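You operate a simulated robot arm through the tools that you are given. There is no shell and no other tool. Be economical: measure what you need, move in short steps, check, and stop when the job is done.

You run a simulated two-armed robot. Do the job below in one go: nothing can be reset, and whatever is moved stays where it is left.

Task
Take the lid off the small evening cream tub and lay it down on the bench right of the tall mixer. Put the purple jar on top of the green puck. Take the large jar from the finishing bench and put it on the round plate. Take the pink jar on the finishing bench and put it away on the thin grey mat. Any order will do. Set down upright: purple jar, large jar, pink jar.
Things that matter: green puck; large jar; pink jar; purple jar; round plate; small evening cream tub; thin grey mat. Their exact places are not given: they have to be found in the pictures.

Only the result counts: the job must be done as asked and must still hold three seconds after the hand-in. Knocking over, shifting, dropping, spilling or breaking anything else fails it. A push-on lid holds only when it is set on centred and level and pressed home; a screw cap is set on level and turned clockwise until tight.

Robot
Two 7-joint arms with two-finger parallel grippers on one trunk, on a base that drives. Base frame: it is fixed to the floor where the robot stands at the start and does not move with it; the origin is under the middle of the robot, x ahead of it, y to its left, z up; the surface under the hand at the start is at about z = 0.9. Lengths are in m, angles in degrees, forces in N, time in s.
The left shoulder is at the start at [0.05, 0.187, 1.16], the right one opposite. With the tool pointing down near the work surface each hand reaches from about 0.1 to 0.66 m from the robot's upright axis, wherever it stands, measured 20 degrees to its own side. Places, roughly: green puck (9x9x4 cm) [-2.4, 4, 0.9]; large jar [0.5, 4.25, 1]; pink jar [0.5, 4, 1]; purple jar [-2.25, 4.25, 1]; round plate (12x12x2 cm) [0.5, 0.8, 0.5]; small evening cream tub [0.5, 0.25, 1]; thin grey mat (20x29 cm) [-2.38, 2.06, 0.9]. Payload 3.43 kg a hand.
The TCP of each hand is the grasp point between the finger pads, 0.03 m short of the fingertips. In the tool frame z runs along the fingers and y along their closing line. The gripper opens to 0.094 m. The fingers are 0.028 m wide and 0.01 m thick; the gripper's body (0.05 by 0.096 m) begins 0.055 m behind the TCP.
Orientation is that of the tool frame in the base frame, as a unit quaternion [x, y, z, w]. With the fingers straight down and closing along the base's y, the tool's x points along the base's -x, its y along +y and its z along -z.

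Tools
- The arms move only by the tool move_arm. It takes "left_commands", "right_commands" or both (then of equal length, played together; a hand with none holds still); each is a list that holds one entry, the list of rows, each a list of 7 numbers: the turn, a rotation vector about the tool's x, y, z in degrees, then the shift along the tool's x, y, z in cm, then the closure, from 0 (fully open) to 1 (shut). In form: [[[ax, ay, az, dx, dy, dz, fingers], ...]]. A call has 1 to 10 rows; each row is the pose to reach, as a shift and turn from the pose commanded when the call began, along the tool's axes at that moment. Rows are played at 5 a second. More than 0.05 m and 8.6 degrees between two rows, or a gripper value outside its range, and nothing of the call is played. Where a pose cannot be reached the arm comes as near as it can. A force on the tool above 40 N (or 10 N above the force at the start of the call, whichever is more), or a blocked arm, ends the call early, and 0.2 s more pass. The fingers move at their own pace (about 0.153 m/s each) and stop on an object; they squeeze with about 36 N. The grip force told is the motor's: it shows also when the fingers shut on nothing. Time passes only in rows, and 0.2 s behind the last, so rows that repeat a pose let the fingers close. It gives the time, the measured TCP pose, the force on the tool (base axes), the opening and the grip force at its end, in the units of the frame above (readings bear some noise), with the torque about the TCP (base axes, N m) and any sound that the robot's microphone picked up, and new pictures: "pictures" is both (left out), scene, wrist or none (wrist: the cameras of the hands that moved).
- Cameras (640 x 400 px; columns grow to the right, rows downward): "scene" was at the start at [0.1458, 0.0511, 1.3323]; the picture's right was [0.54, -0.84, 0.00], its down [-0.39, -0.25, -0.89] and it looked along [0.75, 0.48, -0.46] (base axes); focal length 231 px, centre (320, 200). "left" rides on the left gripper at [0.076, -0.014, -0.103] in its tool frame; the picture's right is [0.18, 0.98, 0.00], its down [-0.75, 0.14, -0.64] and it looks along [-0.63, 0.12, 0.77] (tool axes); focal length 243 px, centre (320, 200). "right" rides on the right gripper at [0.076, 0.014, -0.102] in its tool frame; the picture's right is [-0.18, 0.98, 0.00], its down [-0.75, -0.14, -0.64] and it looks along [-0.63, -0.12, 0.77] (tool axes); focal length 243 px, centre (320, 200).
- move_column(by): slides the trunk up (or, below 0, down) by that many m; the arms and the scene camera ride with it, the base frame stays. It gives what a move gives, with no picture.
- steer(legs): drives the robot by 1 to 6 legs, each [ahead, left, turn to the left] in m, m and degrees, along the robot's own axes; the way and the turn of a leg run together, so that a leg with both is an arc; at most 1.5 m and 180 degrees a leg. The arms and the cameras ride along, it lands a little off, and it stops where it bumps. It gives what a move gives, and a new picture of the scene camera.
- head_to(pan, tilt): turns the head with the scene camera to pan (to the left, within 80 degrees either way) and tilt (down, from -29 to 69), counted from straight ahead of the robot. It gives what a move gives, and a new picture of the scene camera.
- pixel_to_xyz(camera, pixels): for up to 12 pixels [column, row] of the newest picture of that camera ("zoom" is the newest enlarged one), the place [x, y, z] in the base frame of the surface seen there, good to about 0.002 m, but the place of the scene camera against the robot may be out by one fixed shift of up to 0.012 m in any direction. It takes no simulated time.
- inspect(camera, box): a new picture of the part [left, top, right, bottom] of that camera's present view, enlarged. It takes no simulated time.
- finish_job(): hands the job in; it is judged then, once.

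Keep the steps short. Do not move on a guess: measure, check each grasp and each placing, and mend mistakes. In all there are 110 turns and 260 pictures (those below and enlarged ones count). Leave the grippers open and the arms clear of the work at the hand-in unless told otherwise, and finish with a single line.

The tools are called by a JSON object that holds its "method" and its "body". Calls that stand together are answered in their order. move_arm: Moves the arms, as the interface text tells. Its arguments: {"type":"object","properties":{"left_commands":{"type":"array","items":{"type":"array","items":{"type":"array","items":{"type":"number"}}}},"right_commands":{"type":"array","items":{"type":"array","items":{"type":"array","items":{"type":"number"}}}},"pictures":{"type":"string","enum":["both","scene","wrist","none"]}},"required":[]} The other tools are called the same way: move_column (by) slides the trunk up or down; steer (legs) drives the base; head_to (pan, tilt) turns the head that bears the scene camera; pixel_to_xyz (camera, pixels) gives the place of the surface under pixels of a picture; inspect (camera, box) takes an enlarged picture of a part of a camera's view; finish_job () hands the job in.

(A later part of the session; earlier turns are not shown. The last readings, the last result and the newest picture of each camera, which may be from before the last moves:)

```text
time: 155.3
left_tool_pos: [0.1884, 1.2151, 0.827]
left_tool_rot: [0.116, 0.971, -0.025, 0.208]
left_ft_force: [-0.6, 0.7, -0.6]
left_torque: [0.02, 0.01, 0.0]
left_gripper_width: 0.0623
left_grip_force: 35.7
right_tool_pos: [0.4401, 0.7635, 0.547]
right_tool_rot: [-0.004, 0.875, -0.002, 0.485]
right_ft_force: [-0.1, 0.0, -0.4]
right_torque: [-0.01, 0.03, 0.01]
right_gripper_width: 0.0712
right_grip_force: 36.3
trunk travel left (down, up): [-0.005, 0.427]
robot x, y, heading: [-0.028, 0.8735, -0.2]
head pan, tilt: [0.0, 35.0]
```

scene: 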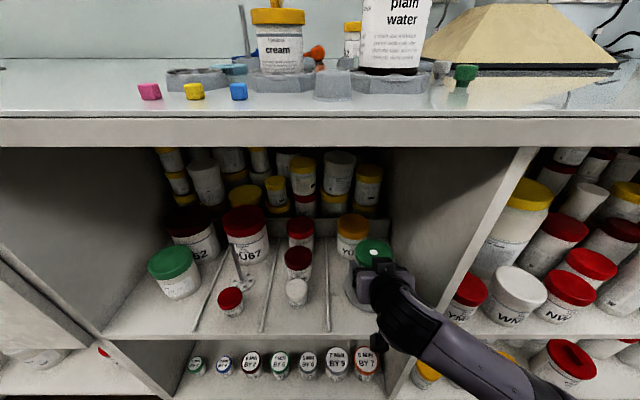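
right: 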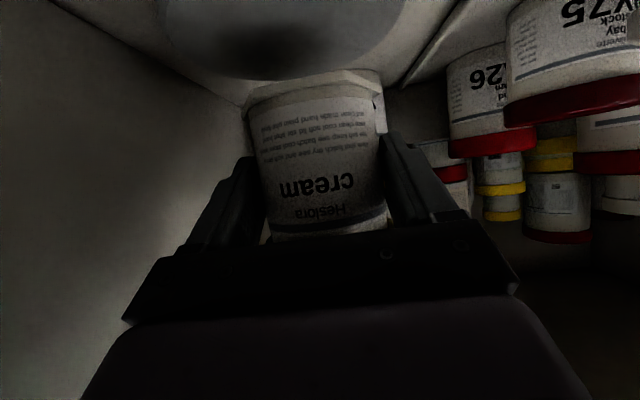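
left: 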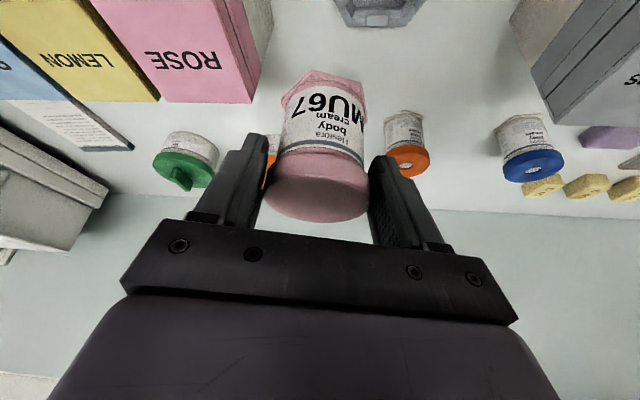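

The jar is over the plate. Lowering 2.9 cm.

{"method": "move_arm", "body": {"right_commands": [[[0, 0, 0, 0.8, 0, 0.5, 1], [0, 0, 0, 1.6, 0, 1.0, 1], [0, 0, 0, 2.2, 0, 1.35, 1], [0, 0, 0, 2.5, 0, 1.55, 1], [0, 0, 0, 2.5, 0, 1.55, 1]]]}}

{"method": "inspect", "body": {"camera": "scene", "box": [330, 220, 430, 310]}}

```text
time: 156.5
left_tool_pos: [0.1869, 1.2146, 0.8275]
left_tool_rot: [0.116, 0.971, -0.026, 0.208]
left_ft_force: [-0.3, 0.2, -0.9]
left_torque: [0.0, -0.01, -0.01]
left_gripper_width: 0.0624
left_grip_force: 36.2
right_tool_pos: [0.4393, 0.7624, 0.5172]
right_tool_rot: [-0.005, 0.875, 0.0, 0.485]
right_ft_force: [0.3, 0.0, -0.3]
right_torque: [0.03, 0.04, 0.01]
right_gripper_width: 0.0712
right_grip_force: 36.2
trunk travel left (down, up): [-0.005, 0.427]
robot x, y, heading: [-0.0216, 0.8762, -0.2]
head pan, tilt: [0.0, 35.0]
```

scene: 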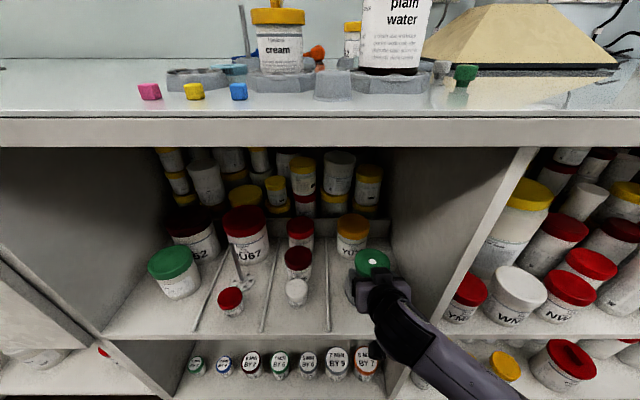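
right: 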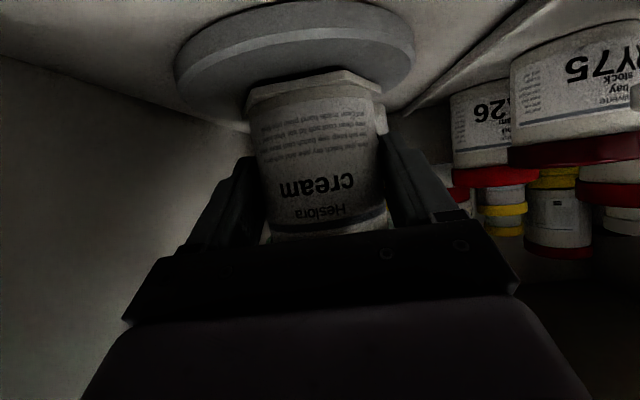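

```text
4.44 times, centred on (380, 265) of scene
```

zoom: 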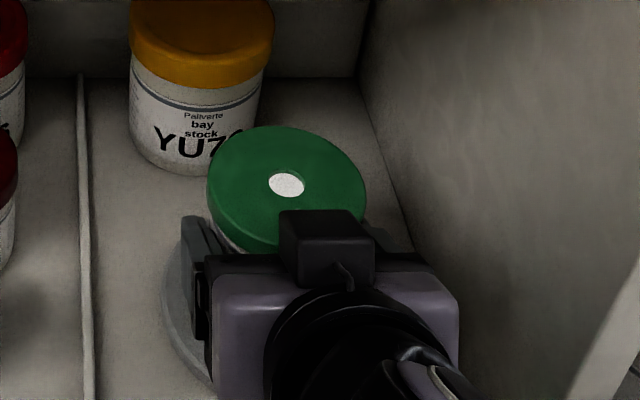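

About 2 mm remains. I'll lower gently until it touches.

{"method": "move_arm", "body": {"right_commands": [[[0, 0, 0, 0.1, 0, 0.06, 1], [0, 0, 0, 0.2, 0, 0.12, 1], [0, 0, 0, 0.3, 0, 0.18, 1], [0, 0, 0, 0.3, 0, 0.18, 1]]], "pictures": "wrist"}}

```text
time: 157.5
left_tool_pos: [0.1872, 1.215, 0.8267]
left_tool_rot: [0.117, 0.971, -0.026, 0.209]
left_ft_force: [1.0, -0.9, -1.0]
left_torque: [0.02, 0.0, 0.0]
left_gripper_width: 0.0622
left_grip_force: 36.4
right_tool_pos: [0.4397, 0.7627, 0.5144]
right_tool_rot: [-0.005, 0.874, 0.0, 0.486]
right_ft_force: [0.4, 0.5, 3.2]
right_torque: [0.15, 0.04, 0.03]
right_gripper_width: 0.071
right_grip_force: 36.3
trunk travel left (down, up): [-0.005, 0.427]
robot x, y, heading: [-0.0229, 0.877, 0.1]
head pan, tilt: [0.0, 35.0]
```

right: 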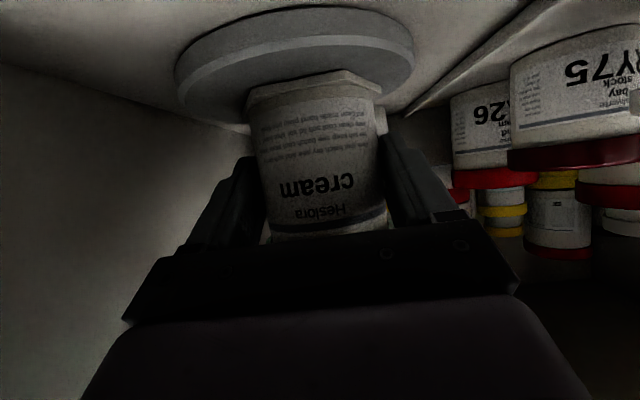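

There is contact at 3 N. I'll open, then withdraw along the tool axis.

{"method": "move_arm", "body": {"right_commands": [[[0, 0, 0, 0, 0, 0, 0.3], [0, 0, 0, 0, 0, 0, 0.1], [0, 0, 0, 0, 0, 0, 0], [0, 0, 0, 0, 0, -2, 0], [0, 0, 0, 0, 0, -5, 0], [0, 0, 0, 0.5, 0, -9, 0], [0, 0, 0, 1.5, 0, -13, 0]]]}}

{"method": "inspect", "body": {"camera": "scene", "box": [310, 210, 450, 330]}}

```text
time: 159.1
left_tool_pos: [0.1871, 1.2178, 0.8249]
left_tool_rot: [0.116, 0.971, -0.027, 0.209]
left_ft_force: [-0.6, -0.5, -1.4]
left_torque: [0.01, 0.02, -0.05]
left_gripper_width: 0.0626
left_grip_force: 36.1
right_tool_pos: [0.3489, 0.7195, 0.5721]
right_tool_rot: [-0.014, 0.859, -0.061, 0.508]
right_ft_force: [-1.5, 28.5, -11.3]
right_torque: [0.39, 0.04, 0.01]
right_gripper_width: 0.0765
right_grip_force: 0.1
trunk travel left (down, up): [-0.005, 0.427]
robot x, y, heading: [-0.0256, 0.8757, -0.3]
head pan, tilt: [0.0, 35.0]
stopped in row 7 (right hand): the force on the tool passed its limit at 48 N (the readings are from after the stop); the commanded pose is now the measured one
```

scene: 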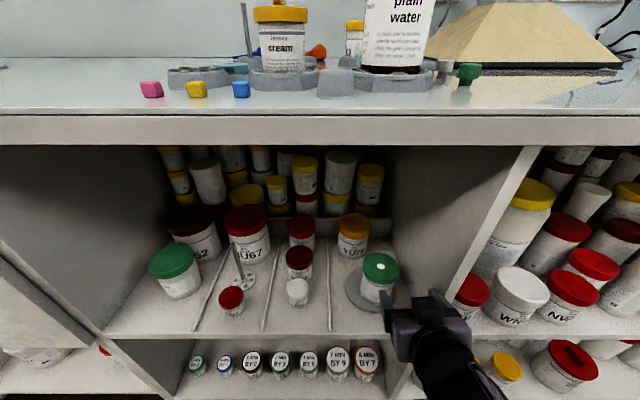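
right: 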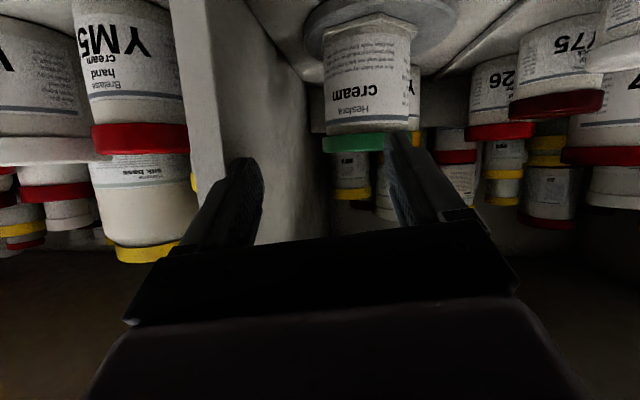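

```text
3.33 times, centred on (380, 270) of scene
```

zoom: 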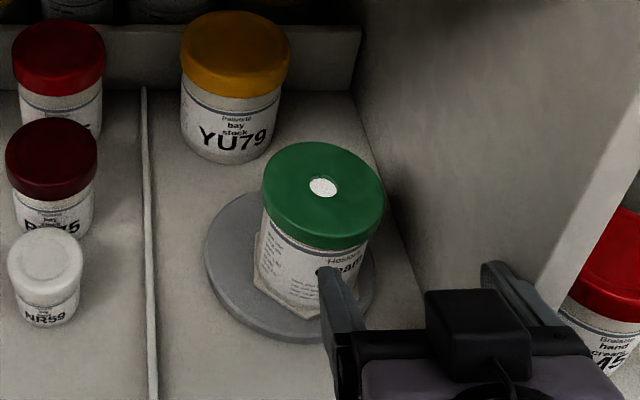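

The hand drifted sideways and now leans on the right partition. The jar is still upright but shifted. I'll measure jar and finger before freeing the hand.

{"method": "pixel_to_xyz", "body": {"camera": "right", "pixels": [[370, 28], [345, 40], [370, 90], [370, 125], [327, 100], [412, 100], [395, 150], [404, 180], [330, 145], [305, 40], [450, 20], [190, 80]]}}

{"method": "inspect", "body": {"camera": "right", "box": [290, 0, 480, 200]}}

```text
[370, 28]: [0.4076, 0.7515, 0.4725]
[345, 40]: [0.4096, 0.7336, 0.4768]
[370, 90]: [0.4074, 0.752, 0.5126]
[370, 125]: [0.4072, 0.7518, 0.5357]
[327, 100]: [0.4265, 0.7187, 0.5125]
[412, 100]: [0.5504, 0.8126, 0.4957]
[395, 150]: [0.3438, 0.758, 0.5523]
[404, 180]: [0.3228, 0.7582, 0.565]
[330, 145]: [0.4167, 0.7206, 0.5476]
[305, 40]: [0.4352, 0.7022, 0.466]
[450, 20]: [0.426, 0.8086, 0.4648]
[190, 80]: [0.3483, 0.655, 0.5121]
```

```text
2.00 times, centred on (385, 100) of right
```

zoom: 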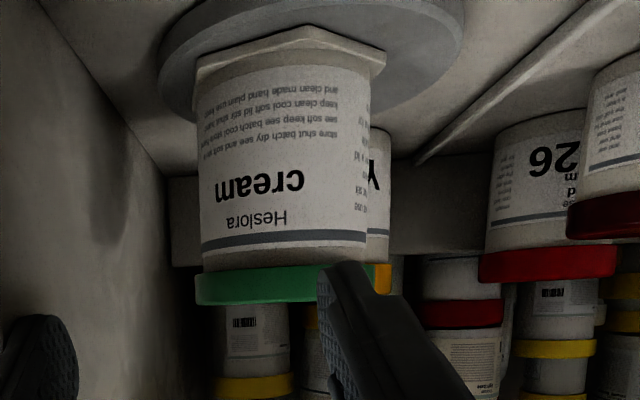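

The jar stands at about (0.440,0.752), fully on the plate, and the fingertips are clear at x≈0.37. I'll back the base straight out.

{"method": "steer", "body": {"legs": [[-0.35, 0, 0]]}}

{"method": "inspect", "body": {"camera": "scene", "box": [290, 130, 410, 230]}}

```text
time: 159.9
left_tool_pos: [0.1817, 1.2154, 0.8259]
left_tool_rot: [0.115, 0.971, -0.026, 0.209]
left_ft_force: [-0.4, -0.1, 0.0]
left_torque: [0.01, 0.03, 0.0]
left_gripper_width: 0.0626
left_grip_force: 35.7
right_tool_pos: [0.3422, 0.7233, 0.5738]
right_tool_rot: [-0.018, 0.858, -0.055, 0.51]
right_ft_force: [-2.9, 14.6, -5.8]
right_torque: [0.28, -0.05, -0.01]
right_gripper_width: 0.0858
right_grip_force: 0.0
trunk travel left (down, up): [-0.005, 0.427]
robot x, y, heading: [-0.0334, 0.8742, 0.1]
head pan, tilt: [0.0, 35.0]
stopped in leg 1: the force on the tool passed its limit at 45 N (the readings are from after the stop); the commanded pose is now the measured one
```

scene: 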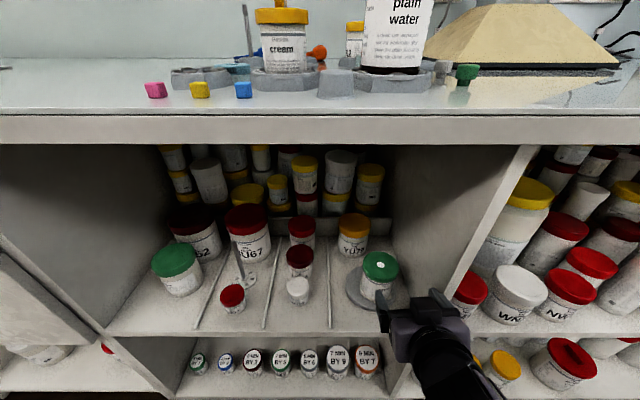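

```text
4.00 times, centred on (350, 180) of scene
```

zoom: 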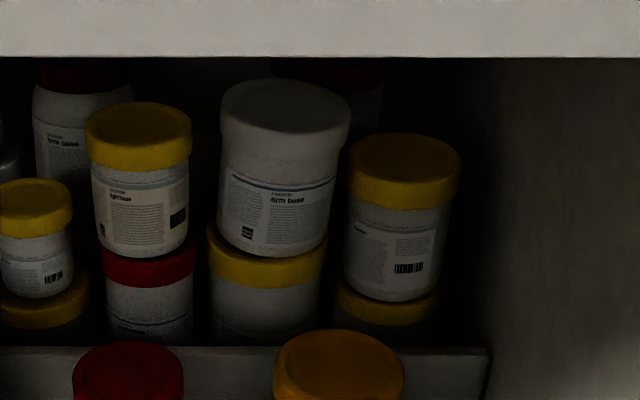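

The right finger is rubbing on the partition. I'll move the hand 3 cm left, away from it and in front of the jar.

{"method": "move_arm", "body": {"right_commands": [[[0, 0, 0, 0, 1, -0.3, 0], [0, 0, 0, 0, 2, -0.6, 0], [0, 0, 0, 0, 3, -1, 0]]], "pictures": "wrist"}}

```text
time: 160.3
left_tool_pos: [0.1806, 1.2181, 0.8272]
left_tool_rot: [0.114, 0.971, -0.025, 0.209]
left_ft_force: [0.6, -0.2, -0.1]
left_torque: [0.01, 0.0, -0.02]
left_gripper_width: 0.0624
left_grip_force: 36.4
right_tool_pos: [0.3438, 0.7229, 0.5738]
right_tool_rot: [-0.021, 0.857, -0.064, 0.512]
right_ft_force: [-3.0, 21.0, -6.7]
right_torque: [0.75, 0.15, 0.23]
right_gripper_width: 0.0818
right_grip_force: 0.0
trunk travel left (down, up): [-0.005, 0.427]
robot x, y, heading: [-0.0321, 0.8775, 0.1]
head pan, tilt: [0.0, 35.0]
stopped in row 2 (right hand): the force on the tool passed its limit at 42 N (the readings are from after the stop); the commanded pose is now the measured one
```

right: 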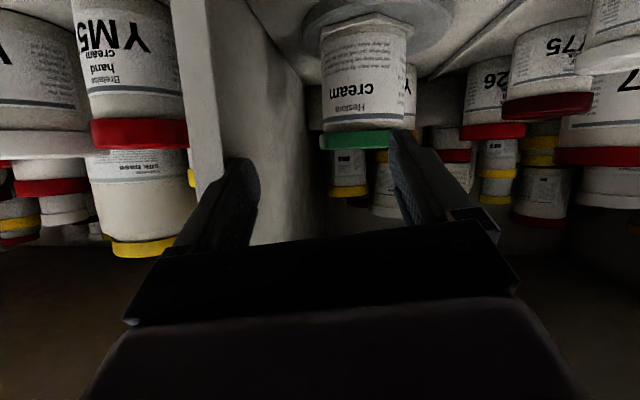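

Odd: the force grows, so something else, likely the elbow low against the base, is forcing the hand sideways. The fingers are clear of the jar, so I'll raise the trunk 5 cm to relieve it.

{"method": "move_column", "body": {"by": 0.05}}

{"method": "head_to", "body": {"pan": -35, "tilt": 60}}

```text
time: 161.2
left_tool_pos: [0.1819, 1.2182, 0.8762]
left_tool_rot: [0.115, 0.971, -0.027, 0.209]
left_ft_force: [0.7, 0.0, -0.9]
left_torque: [0.0, -0.01, 0.02]
left_gripper_width: 0.0623
left_grip_force: 35.4
right_tool_pos: [0.344, 0.7224, 0.6215]
right_tool_rot: [-0.019, 0.858, -0.066, 0.51]
right_ft_force: [-3.2, 22.0, -13.0]
right_torque: [1.09, 0.3, 0.21]
right_gripper_width: 0.0812
right_grip_force: 0.1
trunk travel left (down, up): [-0.055, 0.377]
robot x, y, heading: [-0.0299, 0.877, 0.2]
head pan, tilt: [0.0, 35.0]
```

```text
time: 162.3
left_tool_pos: [0.181, 1.2177, 0.876]
left_tool_rot: [0.114, 0.971, -0.026, 0.208]
left_ft_force: [0.2, 0.1, -0.3]
left_torque: [-0.03, 0.05, -0.01]
left_gripper_width: 0.0625
left_grip_force: 35.8
right_tool_pos: [0.3445, 0.722, 0.623]
right_tool_rot: [-0.019, 0.857, -0.065, 0.511]
right_ft_force: [-1.7, 20.3, -9.9]
right_torque: [0.95, 0.24, 0.3]
right_gripper_width: 0.0812
right_grip_force: 0.0
trunk travel left (down, up): [-0.055, 0.377]
robot x, y, heading: [-0.0315, 0.8756, 0.2]
head pan, tilt: [-35.0, 60.0]
```

scene: 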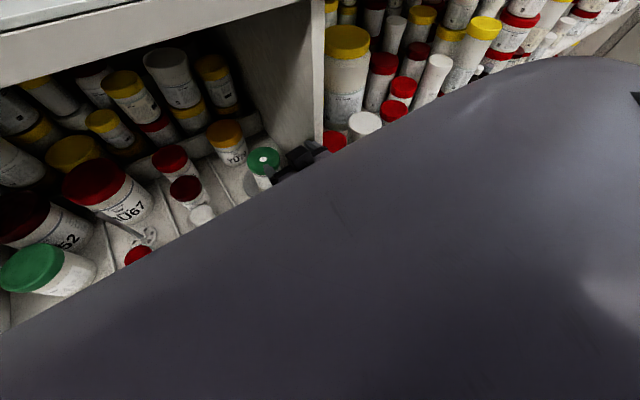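

The hand is above jar height now. I'll shift the base 3 cm left to ease off the partition, then back out.

{"method": "steer", "body": {"legs": [[0, 0.035, 0], [-0.3, 0, 0]]}}

```text
time: 164.9
left_tool_pos: [-0.115, 1.2505, 0.8774]
left_tool_rot: [0.114, 0.971, -0.026, 0.21]
left_ft_force: [-0.3, -0.2, -0.9]
left_torque: [0.01, 0.01, 0.03]
left_gripper_width: 0.0625
left_grip_force: 36.1
right_tool_pos: [0.0466, 0.7544, 0.624]
right_tool_rot: [-0.018, 0.856, -0.066, 0.513]
right_ft_force: [-0.2, 0.1, 0.8]
right_torque: [-0.01, 0.01, -0.02]
right_gripper_width: 0.0937
right_grip_force: 0.0
trunk travel left (down, up): [-0.055, 0.377]
robot x, y, heading: [-0.3259, 0.9147, 0.1]
head pan, tilt: [-35.0, 60.0]
```

scene: 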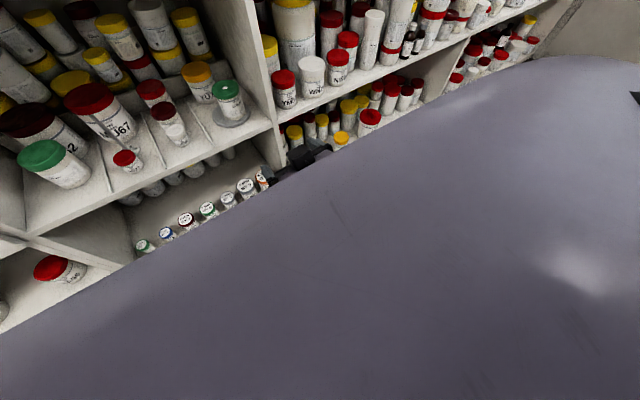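

Free. I'll check the jar on the plate.

{"method": "head_to", "body": {"pan": -10, "tilt": 35}}

{"method": "inspect", "body": {"camera": "scene", "box": [250, 130, 410, 250]}}

```text
time: 165.8
left_tool_pos: [-0.1155, 1.2515, 0.8772]
left_tool_rot: [0.115, 0.971, -0.025, 0.208]
left_ft_force: [-0.5, 0.4, -0.7]
left_torque: [0.0, 0.02, -0.02]
left_gripper_width: 0.0627
left_grip_force: 36.0
right_tool_pos: [0.0471, 0.7546, 0.625]
right_tool_rot: [-0.017, 0.857, -0.068, 0.511]
right_ft_force: [0.1, 0.2, 0.7]
right_torque: [0.05, -0.01, 0.0]
right_gripper_width: 0.0941
right_grip_force: 0.1
trunk travel left (down, up): [-0.055, 0.377]
robot x, y, heading: [-0.3268, 0.9144, 0.4]
head pan, tilt: [-10.0, 35.0]
```

scene: 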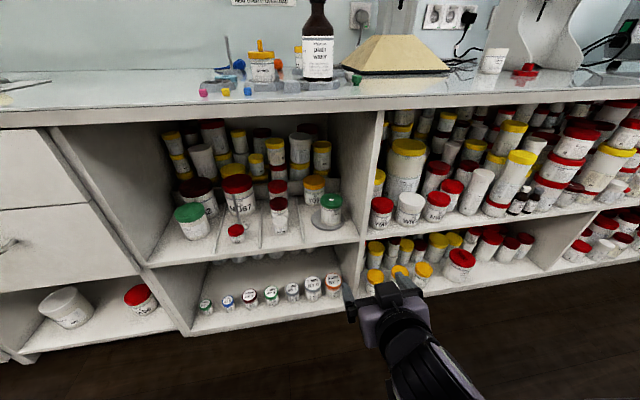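

```text
3.33 times, centred on (330, 190) of scene
```

zoom: 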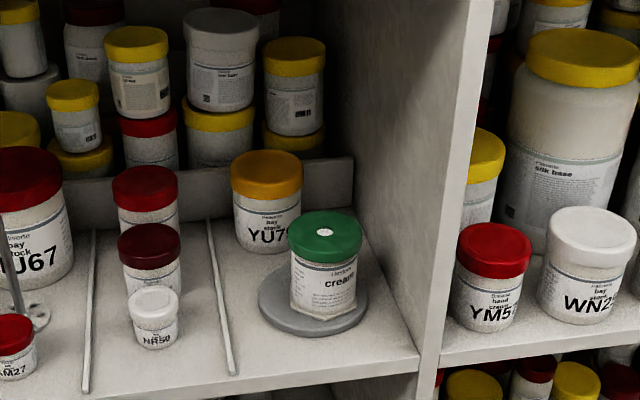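

The large jar is upright on the plate. I'll raise the trunk, level the right hand, back off and turn around to the other bench.

{"method": "move_column", "body": {"by": 0.32}}

{"method": "move_arm", "body": {"right_commands": [[[0, 8, 0, 0, 0, -2, 0], [0, 16, 0, 0, 0, -4, 0], [0, 24, 0, 0, 0, -6, 0], [0, 32, 0, 0, 0, -8, 0], [0, 40, 0, 0, 0, -9, 0], [0, 48, 0, 0, 0, -10, 0], [0, 56, 0, 0, 0, -11, 0], [0, 60, 0, 0, 0, -12, 0]]], "pictures": "none"}}

{"method": "steer", "body": {"legs": [[-0.6, 0, 0], [0, 0, 90], [0, 0, 90]]}}

```text
time: 168.9
left_tool_pos: [-0.1153, 1.2523, 1.1969]
left_tool_rot: [0.115, 0.971, -0.025, 0.209]
left_ft_force: [-0.7, -0.1, -1.6]
left_torque: [0.02, 0.01, 0.02]
left_gripper_width: 0.0623
left_grip_force: 36.0
right_tool_pos: [0.0469, 0.7546, 0.9453]
right_tool_rot: [-0.016, 0.856, -0.068, 0.513]
right_ft_force: [0.9, 1.0, 0.0]
right_torque: [-0.01, 0.02, -0.01]
right_gripper_width: 0.094
right_grip_force: 0.1
trunk travel left (down, up): [-0.375, 0.057]
robot x, y, heading: [-0.3299, 0.9156, 0.3]
head pan, tilt: [-10.0, 35.0]
```

```text
time: 169.8
left_tool_pos: [-0.1155, 1.2512, 1.1963]
left_tool_rot: [0.115, 0.971, -0.025, 0.209]
left_ft_force: [-0.3, -0.1, -1.2]
left_torque: [-0.03, -0.03, -0.03]
left_gripper_width: 0.0624
left_grip_force: 36.1
right_tool_pos: [0.0094, 0.6873, 0.9572]
right_tool_rot: [-0.013, 0.922, -0.218, 0.319]
right_ft_force: [0.3, 0.0, -0.7]
right_torque: [-0.01, -0.01, 0.02]
right_gripper_width: 0.0941
right_grip_force: 0.0
right hand out of reach, approached as far as the arm can: row 1, 2, 3, 4
trunk travel left (down, up): [-0.375, 0.057]
robot x, y, heading: [-0.3267, 0.9145, 0.0]
head pan, tilt: [-10.0, 35.0]
stopped in row 4 (right hand): the arm was blocked; the commanded pose is now the measured one
```

```text
time: 180.9
left_tool_pos: [-1.1112, 0.5577, 1.196]
left_tool_rot: [0.973, -0.09, -0.209, -0.02]
left_ft_force: [-0.2, 0.6, -1.3]
left_torque: [0.01, -0.02, -0.04]
left_gripper_width: 0.0623
left_grip_force: 36.0
right_tool_pos: [-1.2654, 1.1147, 0.9567]
right_tool_rot: [0.922, 0.037, -0.326, -0.208]
right_ft_force: [-0.5, 0.5, -0.2]
right_torque: [0.02, 0.01, -0.03]
right_gripper_width: 0.0941
right_grip_force: 0.0
trunk travel left (down, up): [-0.375, 0.057]
robot x, y, heading: [-0.916, 0.907, -176.8]
head pan, tilt: [-10.0, 35.0]
```

scene: 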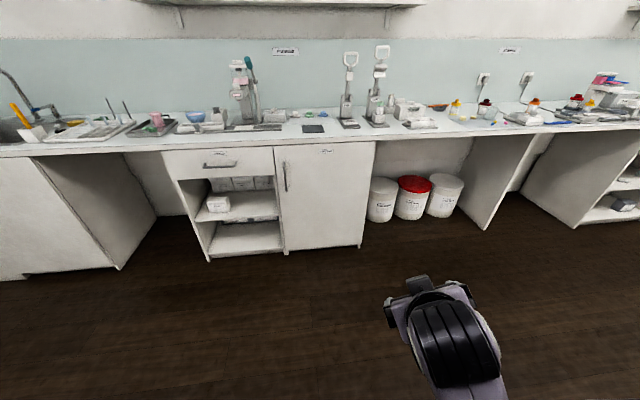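

The right arm is cramped. I'll raise it and move it forward in free space, then straighten it.

{"method": "move_arm", "body": {"right_commands": [[[0, 0, 0, -3.2, -1.4, -1.8, 0], [0, 0, 0, -6.4, -2.9, -3.7, 0], [0, 0, 0, -9.6, -4.3, -5.5, 0], [0, 0, 0, -12.7, -5.8, -7.4, 0], [0, 0, 0, -12.7, -5.8, -7.4, 0]]], "pictures": "none"}}

{"method": "steer", "body": {"legs": [[0.3, 0, -3], [0, -0.65, 0], [0, -0.65, 0]]}}

```text
time: 181.5
left_tool_pos: [-1.1123, 0.5583, 1.198]
left_tool_rot: [0.973, -0.09, -0.21, -0.02]
left_ft_force: [-0.5, 0.1, -1.5]
left_torque: [-0.01, 0.01, 0.0]
left_gripper_width: 0.0623
left_grip_force: 36.2
right_tool_pos: [-1.2924, 1.1573, 1.0174]
right_tool_rot: [0.891, 0.052, -0.319, -0.318]
right_ft_force: [0.9, 0.5, 0.1]
right_torque: [0.03, -0.02, -0.04]
right_gripper_width: 0.094
right_grip_force: 0.2
right hand out of reach, approached as far as the arm can: row 1
trunk travel left (down, up): [-0.375, 0.057]
robot x, y, heading: [-0.9198, 0.91, -177.0]
head pan, tilt: [-10.0, 35.0]
stopped in row 2 (right hand): the arm was blocked; the commanded pose is now the measured one
```

```text
time: 195.0
left_tool_pos: [-1.4375, 1.8576, 1.1977]
left_tool_rot: [0.971, -0.113, -0.21, -0.025]
left_ft_force: [0.5, 0.0, -0.6]
left_torque: [0.01, 0.03, -0.03]
left_gripper_width: 0.0624
left_grip_force: 36.4
right_tool_pos: [-1.5874, 2.4671, 1.0179]
right_tool_rot: [0.893, 0.032, -0.31, -0.325]
right_ft_force: [-0.1, -0.1, 0.6]
right_torque: [-0.01, 0.01, -0.03]
right_gripper_width: 0.0938
right_grip_force: 0.0
trunk travel left (down, up): [-0.375, 0.057]
robot x, y, heading: [-1.2276, 2.1998, -179.6]
head pan, tilt: [-10.0, 35.0]
```

scene: 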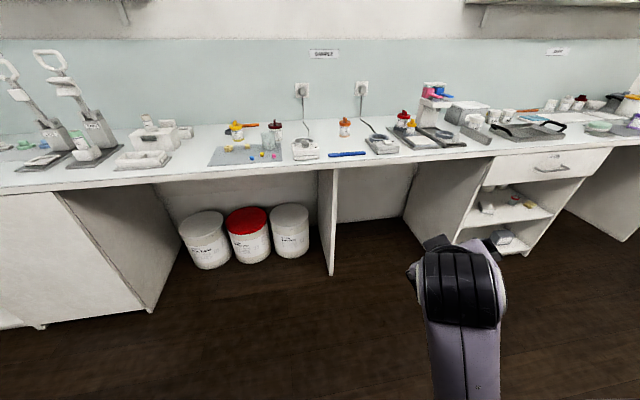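

The mat must be near here; first I'll un-roll the right hand to vertical while moving it slightly forward, outward and up.

{"method": "move_arm", "body": {"right_commands": [[[-5.5, 5.2, 0.5, -1.1, -1.1, 0.2, 0], [-11, 10.5, 1.1, -2.2, -2.2, 0.4, 0], [-16.5, 15.7, 1.7, -3.3, -3.3, 0.6, 0], [-22, 21, 2.2, -4.5, -4.5, 0.8, 0], [-27.5, 26.2, 2.8, -5.6, -5.6, 1, 0], [-33, 31.5, 3.3, -6.7, -6.7, 1.2, 0], [-38.6, 36.8, 3.9, -7.8, -7.8, 1.4, 0]]], "pictures": "none"}}

{"method": "inspect", "body": {"camera": "scene", "box": [190, 90, 450, 190]}}

{"method": "pixel_to_xyz", "body": {"camera": "scene", "pixels": [[245, 158], [212, 162], [280, 162], [437, 138], [400, 142], [460, 145], [150, 160], [45, 160], [90, 158], [300, 160], [270, 175]]}}

```text
time: 195.6
left_tool_pos: [-1.4368, 1.8591, 1.1975]
left_tool_rot: [0.971, -0.114, -0.208, -0.025]
left_ft_force: [0.4, -0.1, -1.6]
left_torque: [-0.01, -0.03, 0.01]
left_gripper_width: 0.0624
left_grip_force: 35.5
right_tool_pos: [-1.596, 2.5329, 1.037]
right_tool_rot: [0.909, 0.011, -0.219, -0.354]
right_ft_force: [-0.4, 0.2, -0.9]
right_torque: [0.0, -0.03, 0.0]
right_gripper_width: 0.0941
right_grip_force: 0.1
right hand out of reach, approached as far as the arm can: row 2
trunk travel left (down, up): [-0.375, 0.057]
robot x, y, heading: [-1.222, 2.1981, -179.6]
head pan, tilt: [-10.0, 35.0]
stopped in row 2 (right hand): the arm was blocked; the commanded pose is now the measured one
```

```text
2.46 times, centred on (320, 140) of scene
```

zoom: 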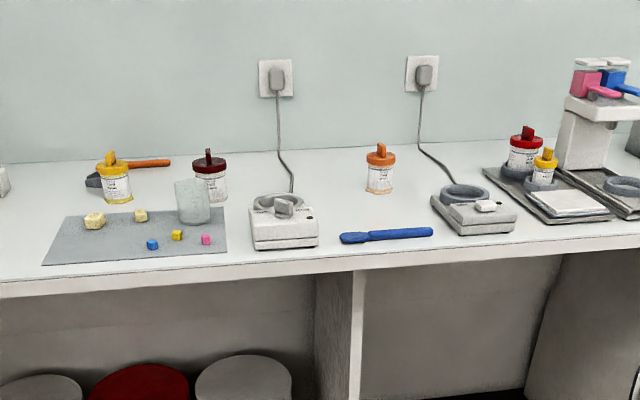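

```text
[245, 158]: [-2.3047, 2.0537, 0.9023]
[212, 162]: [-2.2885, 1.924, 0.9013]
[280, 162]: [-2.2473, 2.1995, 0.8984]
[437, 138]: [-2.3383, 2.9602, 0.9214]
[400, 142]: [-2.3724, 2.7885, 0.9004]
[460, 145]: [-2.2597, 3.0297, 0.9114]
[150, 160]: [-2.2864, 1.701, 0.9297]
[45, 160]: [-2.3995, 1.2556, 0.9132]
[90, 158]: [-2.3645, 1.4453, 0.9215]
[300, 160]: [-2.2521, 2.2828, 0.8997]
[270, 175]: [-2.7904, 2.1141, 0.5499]
```

The mat is at roughly x −2.25 to −2.45, y 1.92–2.20, with small items on it. Before going closer, I'll look at why the right arm is blocked.

{"method": "head_to", "body": {"pan": -60, "tilt": 45}}

{"method": "inspect", "body": {"camera": "left", "box": [0, 0, 640, 400]}}

```text
time: 196.8
left_tool_pos: [-1.4365, 1.8574, 1.197]
left_tool_rot: [0.971, -0.114, -0.209, -0.025]
left_ft_force: [0.7, 0.0, -1.5]
left_torque: [0.01, -0.02, -0.03]
left_gripper_width: 0.0627
left_grip_force: 36.1
right_tool_pos: [-1.5971, 2.5331, 1.0373]
right_tool_rot: [0.909, 0.011, -0.22, -0.354]
right_ft_force: [0.0, -0.4, -0.1]
right_torque: [0.0, 0.01, 0.0]
right_gripper_width: 0.0941
right_grip_force: 0.1
trunk travel left (down, up): [-0.375, 0.057]
robot x, y, heading: [-1.2252, 2.1958, -179.5]
head pan, tilt: [-60.0, 45.0]
```

scene: 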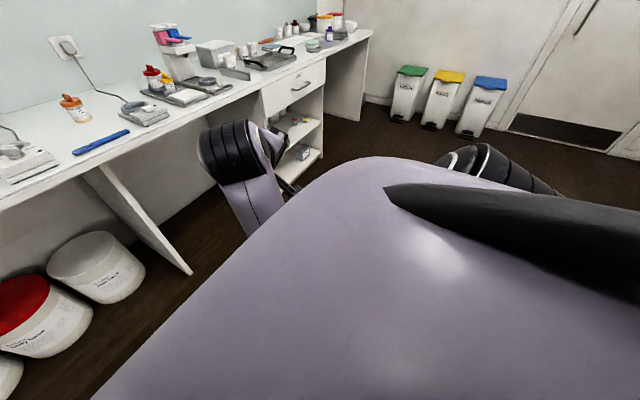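

```text
1.00 times, centred on (320, 200) of left (not enlarged: the box is as wide or as high as the picture)
```

zoom: 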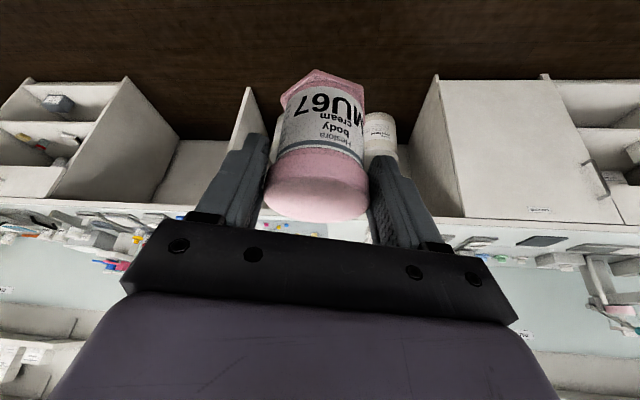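

I'll continue un-rolling in smaller steps with a different translation.

{"method": "move_arm", "body": {"right_commands": [[[-3, 1.9, 0, -0.6, -0.3, -0.2, 0], [-6, 3.7, 0, -1.2, -0.6, -0.4, 0], [-9, 5.6, 0.2, -1.8, -0.9, -0.6, 0], [-12, 7.4, 0.3, -2.4, -1.2, -0.8, 0], [-16, 9.9, 0.5, -3, -1.6, -1, 0], [-20, 12.4, 0.6, -3.6, -2, -1.2, 0], [-24, 14.8, 0.7, -4.2, -2.4, -1.4, 0], [-28, 17.3, 0.9, -4.8, -2.8, -1.7, 0], [-33, 20.4, 1, -5.4, -3.1, -2, 0], [-38, 23.5, 1.2, -6, -3.4, -2.3, 0]]], "pictures": "none"}}

```text
time: 199.0
left_tool_pos: [-1.4371, 1.8581, 1.1966]
left_tool_rot: [0.971, -0.113, -0.209, -0.025]
left_ft_force: [0.0, -0.2, -0.8]
left_torque: [0.03, -0.03, -0.02]
left_gripper_width: 0.0626
left_grip_force: 35.8
right_tool_pos: [-1.6565, 2.5937, 1.097]
right_tool_rot: [0.999, -0.003, -0.019, -0.034]
right_ft_force: [-0.1, 0.5, 0.3]
right_torque: [-0.01, 0.01, 0.02]
right_gripper_width: 0.0941
right_grip_force: 0.0
right hand out of reach, approached as far as the arm can: row 4, 5, 6, 7, 8, 9, 10
trunk travel left (down, up): [-0.375, 0.057]
robot x, y, heading: [-1.2251, 2.1972, -180.1]
head pan, tilt: [-60.0, 45.0]
```

Right hand is vertical again. I'll tuck it in and approach the mat, with the left hand carrying the pink jar above bench height.

{"method": "move_arm", "body": {"right_commands": [[[0, 0, 0, 2.2, 2.5, -1.5, 0], [0, 0, 0, 4.4, 5, -3, 0], [0, 0, 0, 6.6, 7.5, -4.5, 0], [0, 0, 0, 8.8, 10, -6, 0], [0, 0, 0, 11, 12.5, -7, 0], [0, 0, 0, 13, 15, -8, 0]]], "pictures": "none"}}

{"method": "steer", "body": {"legs": [[0.5, 0, 0]]}}

{"method": "head_to", "body": {"pan": 12, "tilt": 42}}

{"method": "inspect", "body": {"camera": "left", "box": [0, 0, 640, 400]}}

```text
time: 200.4
left_tool_pos: [-1.4361, 1.8576, 1.1964]
left_tool_rot: [0.971, -0.113, -0.21, -0.025]
left_ft_force: [0.0, -0.8, -1.6]
left_torque: [0.0, 0.01, -0.02]
left_gripper_width: 0.0624
left_grip_force: 35.8
right_tool_pos: [-1.4622, 2.5881, 1.1535]
right_tool_rot: [0.999, -0.004, -0.023, -0.031]
right_ft_force: [0.3, 0.0, 0.2]
right_torque: [0.03, 0.05, 0.01]
right_gripper_width: 0.0942
right_grip_force: 0.1
right hand out of reach, approached as far as the arm can: row 1, 2, 3, 4, 5, 6
trunk travel left (down, up): [-0.375, 0.057]
robot x, y, heading: [-1.2262, 2.1937, -179.8]
head pan, tilt: [-60.0, 45.0]
```

```text
time: 203.3
left_tool_pos: [-1.9346, 1.8592, 1.1975]
left_tool_rot: [0.971, -0.116, -0.209, -0.026]
left_ft_force: [0.7, 0.2, -1.1]
left_torque: [0.0, -0.04, 0.04]
left_gripper_width: 0.0623
left_grip_force: 36.1
right_tool_pos: [-1.9554, 2.5883, 1.1532]
right_tool_rot: [0.999, -0.007, -0.022, -0.034]
right_ft_force: [0.3, 0.5, 0.1]
right_torque: [-0.01, -0.02, 0.01]
right_gripper_width: 0.0939
right_grip_force: 0.0
trunk travel left (down, up): [-0.375, 0.057]
robot x, y, heading: [-1.7207, 2.1939, 180.0]
head pan, tilt: [-60.0, 45.0]
```

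scene: 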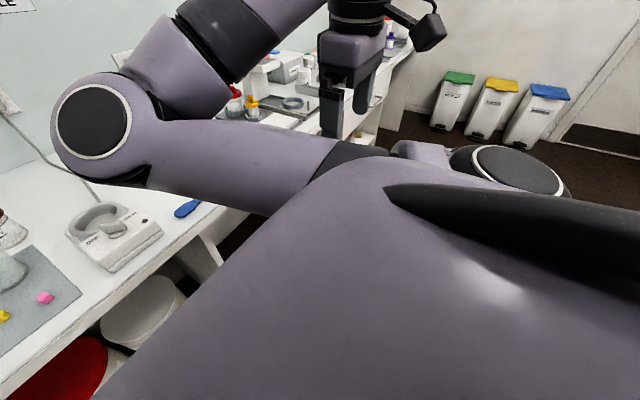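

```text
time: 204.8
left_tool_pos: [-1.9355, 1.8585, 1.1961]
left_tool_rot: [0.971, -0.116, -0.209, -0.026]
left_ft_force: [0.3, -0.5, 0.0]
left_torque: [0.01, 0.0, 0.01]
left_gripper_width: 0.0623
left_grip_force: 36.2
right_tool_pos: [-1.9556, 2.5892, 1.1544]
right_tool_rot: [0.999, -0.008, -0.021, -0.034]
right_ft_force: [0.0, 0.2, 0.2]
right_torque: [-0.01, 0.03, 0.01]
right_gripper_width: 0.0941
right_grip_force: 0.0
trunk travel left (down, up): [-0.375, 0.057]
robot x, y, heading: [-1.7208, 2.1961, 179.8]
head pan, tilt: [12.0, 42.0]
```

scene: 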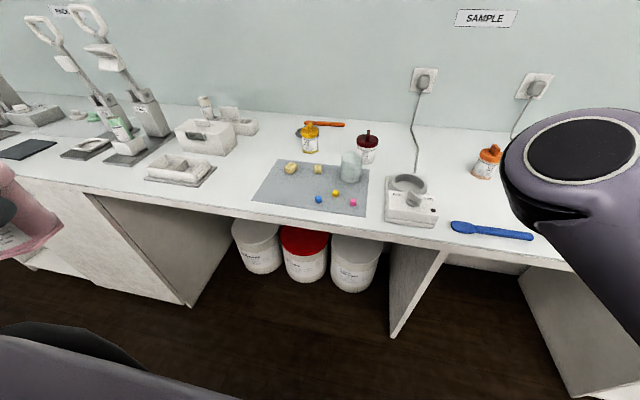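

```text
1.00 times, centred on (320, 200) of left (not enlarged: the box is as wide or as high as the picture)
```

zoom: 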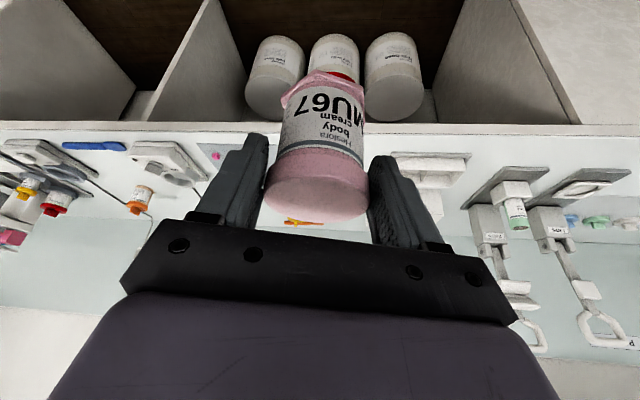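

I'll enlarge the mat and measure its corners and the items on it.

{"method": "inspect", "body": {"camera": "scene", "box": [240, 130, 390, 230]}}

```text
4.00 times, centred on (315, 180) of scene
```

zoom: 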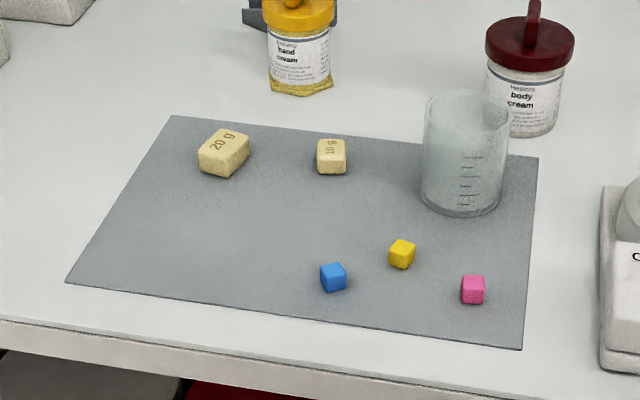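

{"method": "pixel_to_xyz", "body": {"camera": "zoom", "pixels": [[68, 281], [170, 118], [537, 158], [521, 347], [222, 172], [331, 172], [333, 288], [402, 265], [460, 212], [180, 230], [240, 235]]}}

```text
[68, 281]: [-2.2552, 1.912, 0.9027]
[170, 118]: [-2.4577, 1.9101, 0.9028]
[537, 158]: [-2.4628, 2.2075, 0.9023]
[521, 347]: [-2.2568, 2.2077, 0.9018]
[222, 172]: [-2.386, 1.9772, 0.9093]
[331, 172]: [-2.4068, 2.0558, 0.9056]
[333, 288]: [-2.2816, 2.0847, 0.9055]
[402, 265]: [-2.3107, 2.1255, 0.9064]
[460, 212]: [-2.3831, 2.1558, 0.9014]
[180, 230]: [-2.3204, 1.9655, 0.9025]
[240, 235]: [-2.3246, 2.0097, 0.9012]
```

Free spot on the mat: about (−2.31,1.99). I'll drive 10 cm closer and carry the jar above it.

{"method": "steer", "body": {"legs": [[0.1, 0, 0]]}}

{"method": "move_arm", "body": {"left_commands": [[[0, 0, 0, -2.6, -0.8, 3.1, 1], [0, 0, 0, -5.2, -1.6, 6.2, 1], [0, 0, 0, -7.9, -2.4, 9.3, 1], [0, 0, 0, -10.5, -3.2, 12.4, 1], [0, 0, 0, -13.1, -4.1, 15.6, 1], [0, 0, 0, -15.8, -4.9, 18.7, 1], [0, 0, 0, -18.4, -5.7, 21.8, 1], [0, 0, 0, -21, -6.5, 24.9, 1], [0, 0, 0, -21, -6.5, 24.9, 1]]]}}

```text
time: 205.9
left_tool_pos: [-2.0335, 1.8578, 1.1973]
left_tool_rot: [0.971, -0.115, -0.209, -0.025]
left_ft_force: [-0.8, 1.4, -1.1]
left_torque: [0.02, -0.06, -0.03]
left_gripper_width: 0.0622
left_grip_force: 36.1
right_tool_pos: [-2.0574, 2.5882, 1.1519]
right_tool_rot: [0.999, -0.006, -0.02, -0.033]
right_ft_force: [-0.1, 0.0, 0.3]
right_torque: [0.0, -0.02, 0.01]
right_gripper_width: 0.0942
right_grip_force: 0.1
trunk travel left (down, up): [-0.375, 0.057]
robot x, y, heading: [-1.8191, 2.1936, -180.0]
head pan, tilt: [12.0, 42.0]
```

scene: 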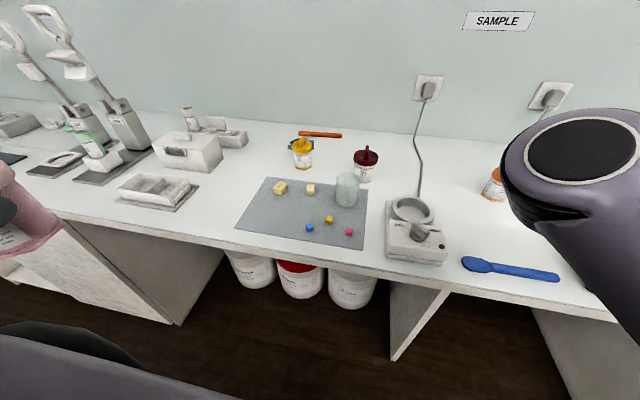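

```text
time: 207.9
left_tool_pos: [-2.3036, 1.9888, 1.0553]
left_tool_rot: [0.97, -0.116, -0.21, -0.026]
left_ft_force: [0.1, 0.3, -0.2]
left_torque: [-0.02, 0.02, 0.02]
left_gripper_width: 0.0625
left_grip_force: 36.3
right_tool_pos: [-2.0561, 2.5885, 1.1534]
right_tool_rot: [0.999, -0.007, -0.022, -0.033]
right_ft_force: [0.0, 0.9, 0.6]
right_torque: [0.04, 0.02, -0.01]
right_gripper_width: 0.0941
right_grip_force: 0.1
trunk travel left (down, up): [-0.375, 0.057]
robot x, y, heading: [-1.8217, 2.1933, -179.8]
head pan, tilt: [12.0, 42.0]
```

scene: 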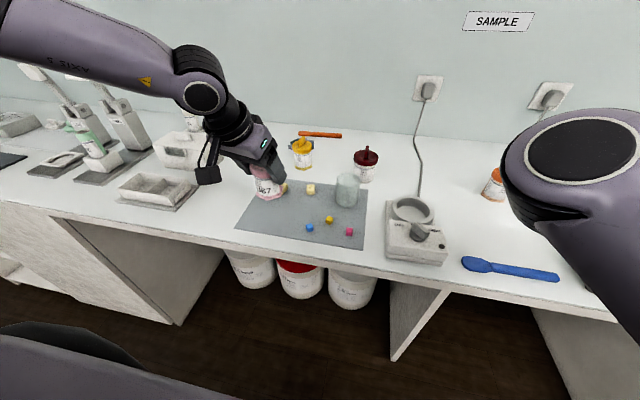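
left: 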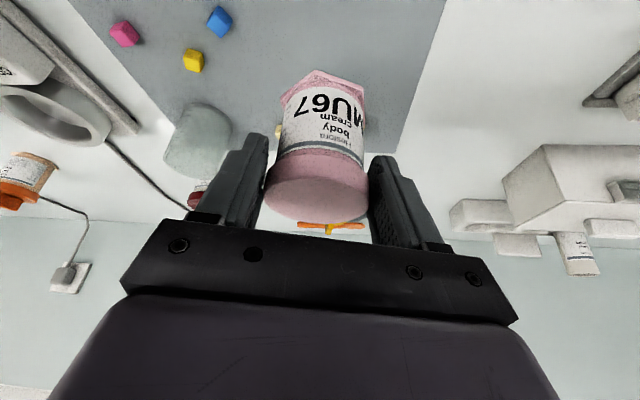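

{"method": "pixel_to_xyz", "body": {"camera": "left", "pixels": [[316, 74], [316, 100], [218, 32], [193, 60], [440, 20], [405, 140], [278, 130], [215, 140], [340, 30], [250, 60]]}}

```text
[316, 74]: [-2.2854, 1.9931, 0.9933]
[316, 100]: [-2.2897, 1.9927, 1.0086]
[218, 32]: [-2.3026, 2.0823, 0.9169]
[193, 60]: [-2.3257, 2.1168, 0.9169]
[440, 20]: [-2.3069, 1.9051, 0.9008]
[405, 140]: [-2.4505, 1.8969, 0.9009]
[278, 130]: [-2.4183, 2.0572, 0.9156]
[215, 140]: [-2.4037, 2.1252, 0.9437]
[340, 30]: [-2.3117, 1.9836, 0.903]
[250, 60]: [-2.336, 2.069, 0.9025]
```

Jar axis is about (−2.315,1.99), clear of the cubes. Lowering 8 cm.

{"method": "move_arm", "body": {"left_commands": [[[0, 0, 0, 0.85, 0, 1.9, 1], [0, 0, 0, 1.7, 0, 3.8, 1], [0, 0, 0, 2.5, 0, 5.6, 1], [0, 0, 0, 3.1, 0, 6.9, 1], [0, 0, 0, 3.3, 0, 7.3, 1]]]}}

{"method": "inspect", "body": {"camera": "scene", "box": [220, 150, 370, 260]}}

```text
time: 209.1
left_tool_pos: [-2.3039, 1.9895, 0.976]
left_tool_rot: [0.971, -0.115, -0.209, -0.026]
left_ft_force: [0.3, -0.1, -0.6]
left_torque: [0.02, -0.03, 0.0]
left_gripper_width: 0.0624
left_grip_force: 35.7
right_tool_pos: [-2.0562, 2.5873, 1.1539]
right_tool_rot: [0.999, -0.008, -0.022, -0.033]
right_ft_force: [0.6, -0.5, 0.2]
right_torque: [0.0, 0.0, -0.01]
right_gripper_width: 0.0941
right_grip_force: 0.0
trunk travel left (down, up): [-0.375, 0.057]
robot x, y, heading: [-1.8203, 2.1958, -180.1]
head pan, tilt: [12.0, 42.0]
```

scene: 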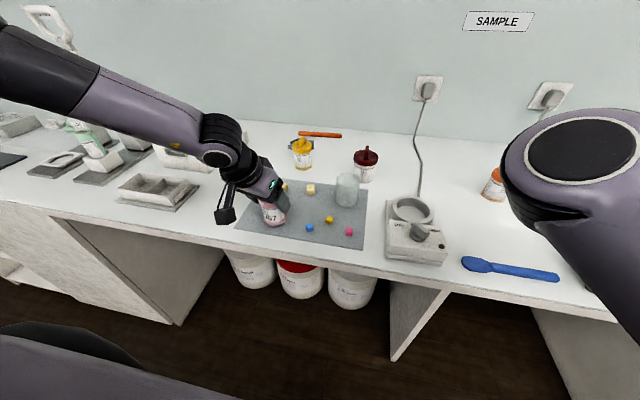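
left: 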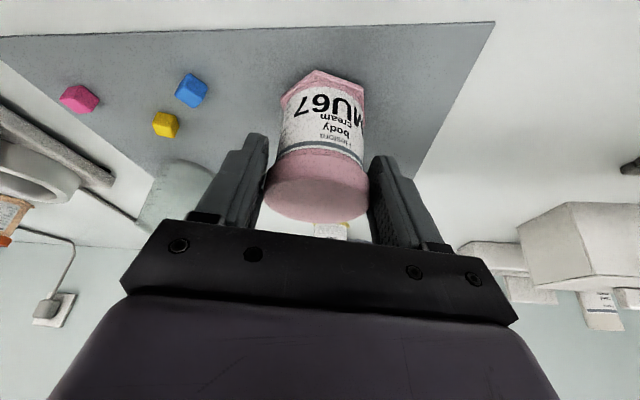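

```text
3.64 times, centred on (295, 205) of scene
```

zoom: 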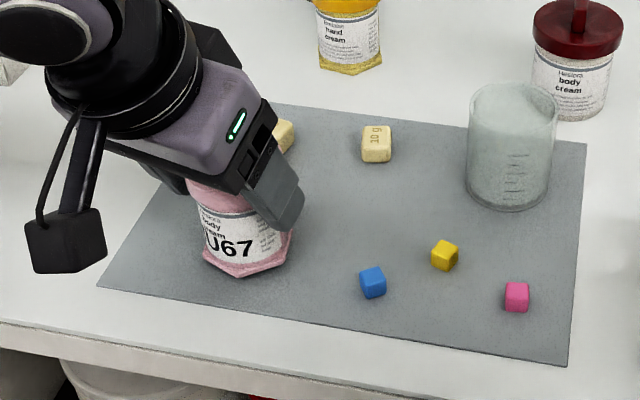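

Lowering the last few millimetres until contact.

{"method": "move_arm", "body": {"left_commands": [[[0, 0, 0, 0.1, 0, 0.2, 1], [0, 0, 0, 0.2, 0, 0.4, 1], [0, 0, 0, 0.26, 0, 0.58, 1], [0, 0, 0, 0.26, 0, 0.58, 1]]], "pictures": "none"}}

```text
time: 210.1
left_tool_pos: [-2.3033, 1.9902, 0.9711]
left_tool_rot: [0.971, -0.115, -0.21, -0.026]
left_ft_force: [-0.1, -0.9, 4.6]
left_torque: [-0.2, 0.06, 0.02]
left_gripper_width: 0.0623
left_grip_force: 35.8
right_tool_pos: [-2.0554, 2.5874, 1.153]
right_tool_rot: [0.999, -0.008, -0.021, -0.033]
right_ft_force: [0.0, -0.5, 0.6]
right_torque: [-0.03, 0.01, 0.04]
right_gripper_width: 0.0938
right_grip_force: 0.0
trunk travel left (down, up): [-0.375, 0.057]
robot x, y, heading: [-1.8217, 2.1995, -180.0]
head pan, tilt: [12.0, 42.0]
```

Contact at 4.6 N. I'll release and withdraw straight up the tool axis.

{"method": "move_arm", "body": {"left_commands": [[[0, 0, 0, 0, 0, 0, 0.2], [0, 0, 0, 0, 0, 0, 0.1], [0, 0, 0, 0, 0, 0, 0.05], [0, 0, 0, 0, 0, -2, 0.05], [0, 0, 0, 0, 0, -5, 0.05], [0, 0, 0, 0, 0, -9, 0], [0, 0, 0, 0, 0, -13, 0], [0, 0, 0, 0, 0, -17, 0]]]}}

{"method": "inspect", "body": {"camera": "scene", "box": [220, 150, 370, 260]}}

```text
time: 211.9
left_tool_pos: [-2.2365, 1.9753, 1.1256]
left_tool_rot: [0.971, -0.116, -0.208, -0.026]
left_ft_force: [-0.3, -0.4, -0.2]
left_torque: [-0.03, 0.02, 0.01]
left_gripper_width: 0.0941
left_grip_force: 0.0
right_tool_pos: [-2.0546, 2.5872, 1.1532]
right_tool_rot: [0.999, -0.008, -0.022, -0.033]
right_ft_force: [0.2, -0.2, 0.0]
right_torque: [0.02, 0.03, -0.02]
right_gripper_width: 0.0938
right_grip_force: 0.0
trunk travel left (down, up): [-0.375, 0.057]
robot x, y, heading: [-1.8199, 2.1941, -180.0]
head pan, tilt: [12.0, 42.0]
```

scene: 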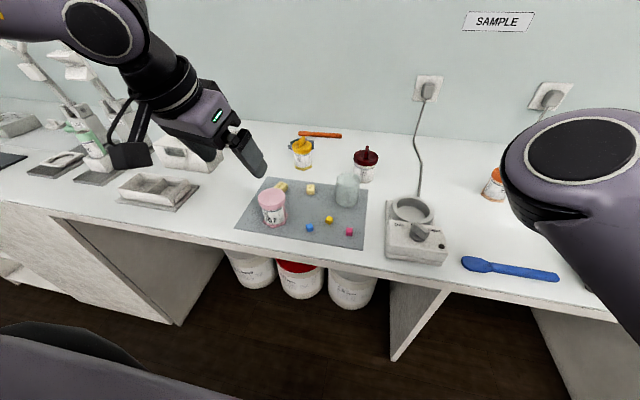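
left: 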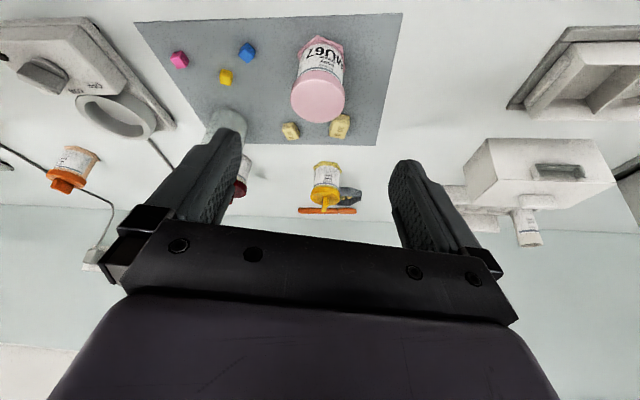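

```text
3.64 times, centred on (295, 205) of scene
```

zoom: 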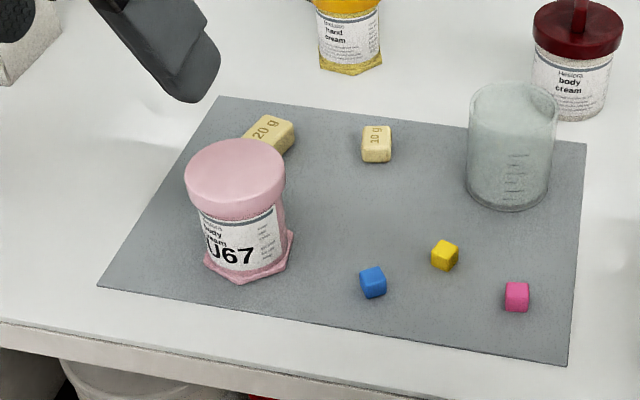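

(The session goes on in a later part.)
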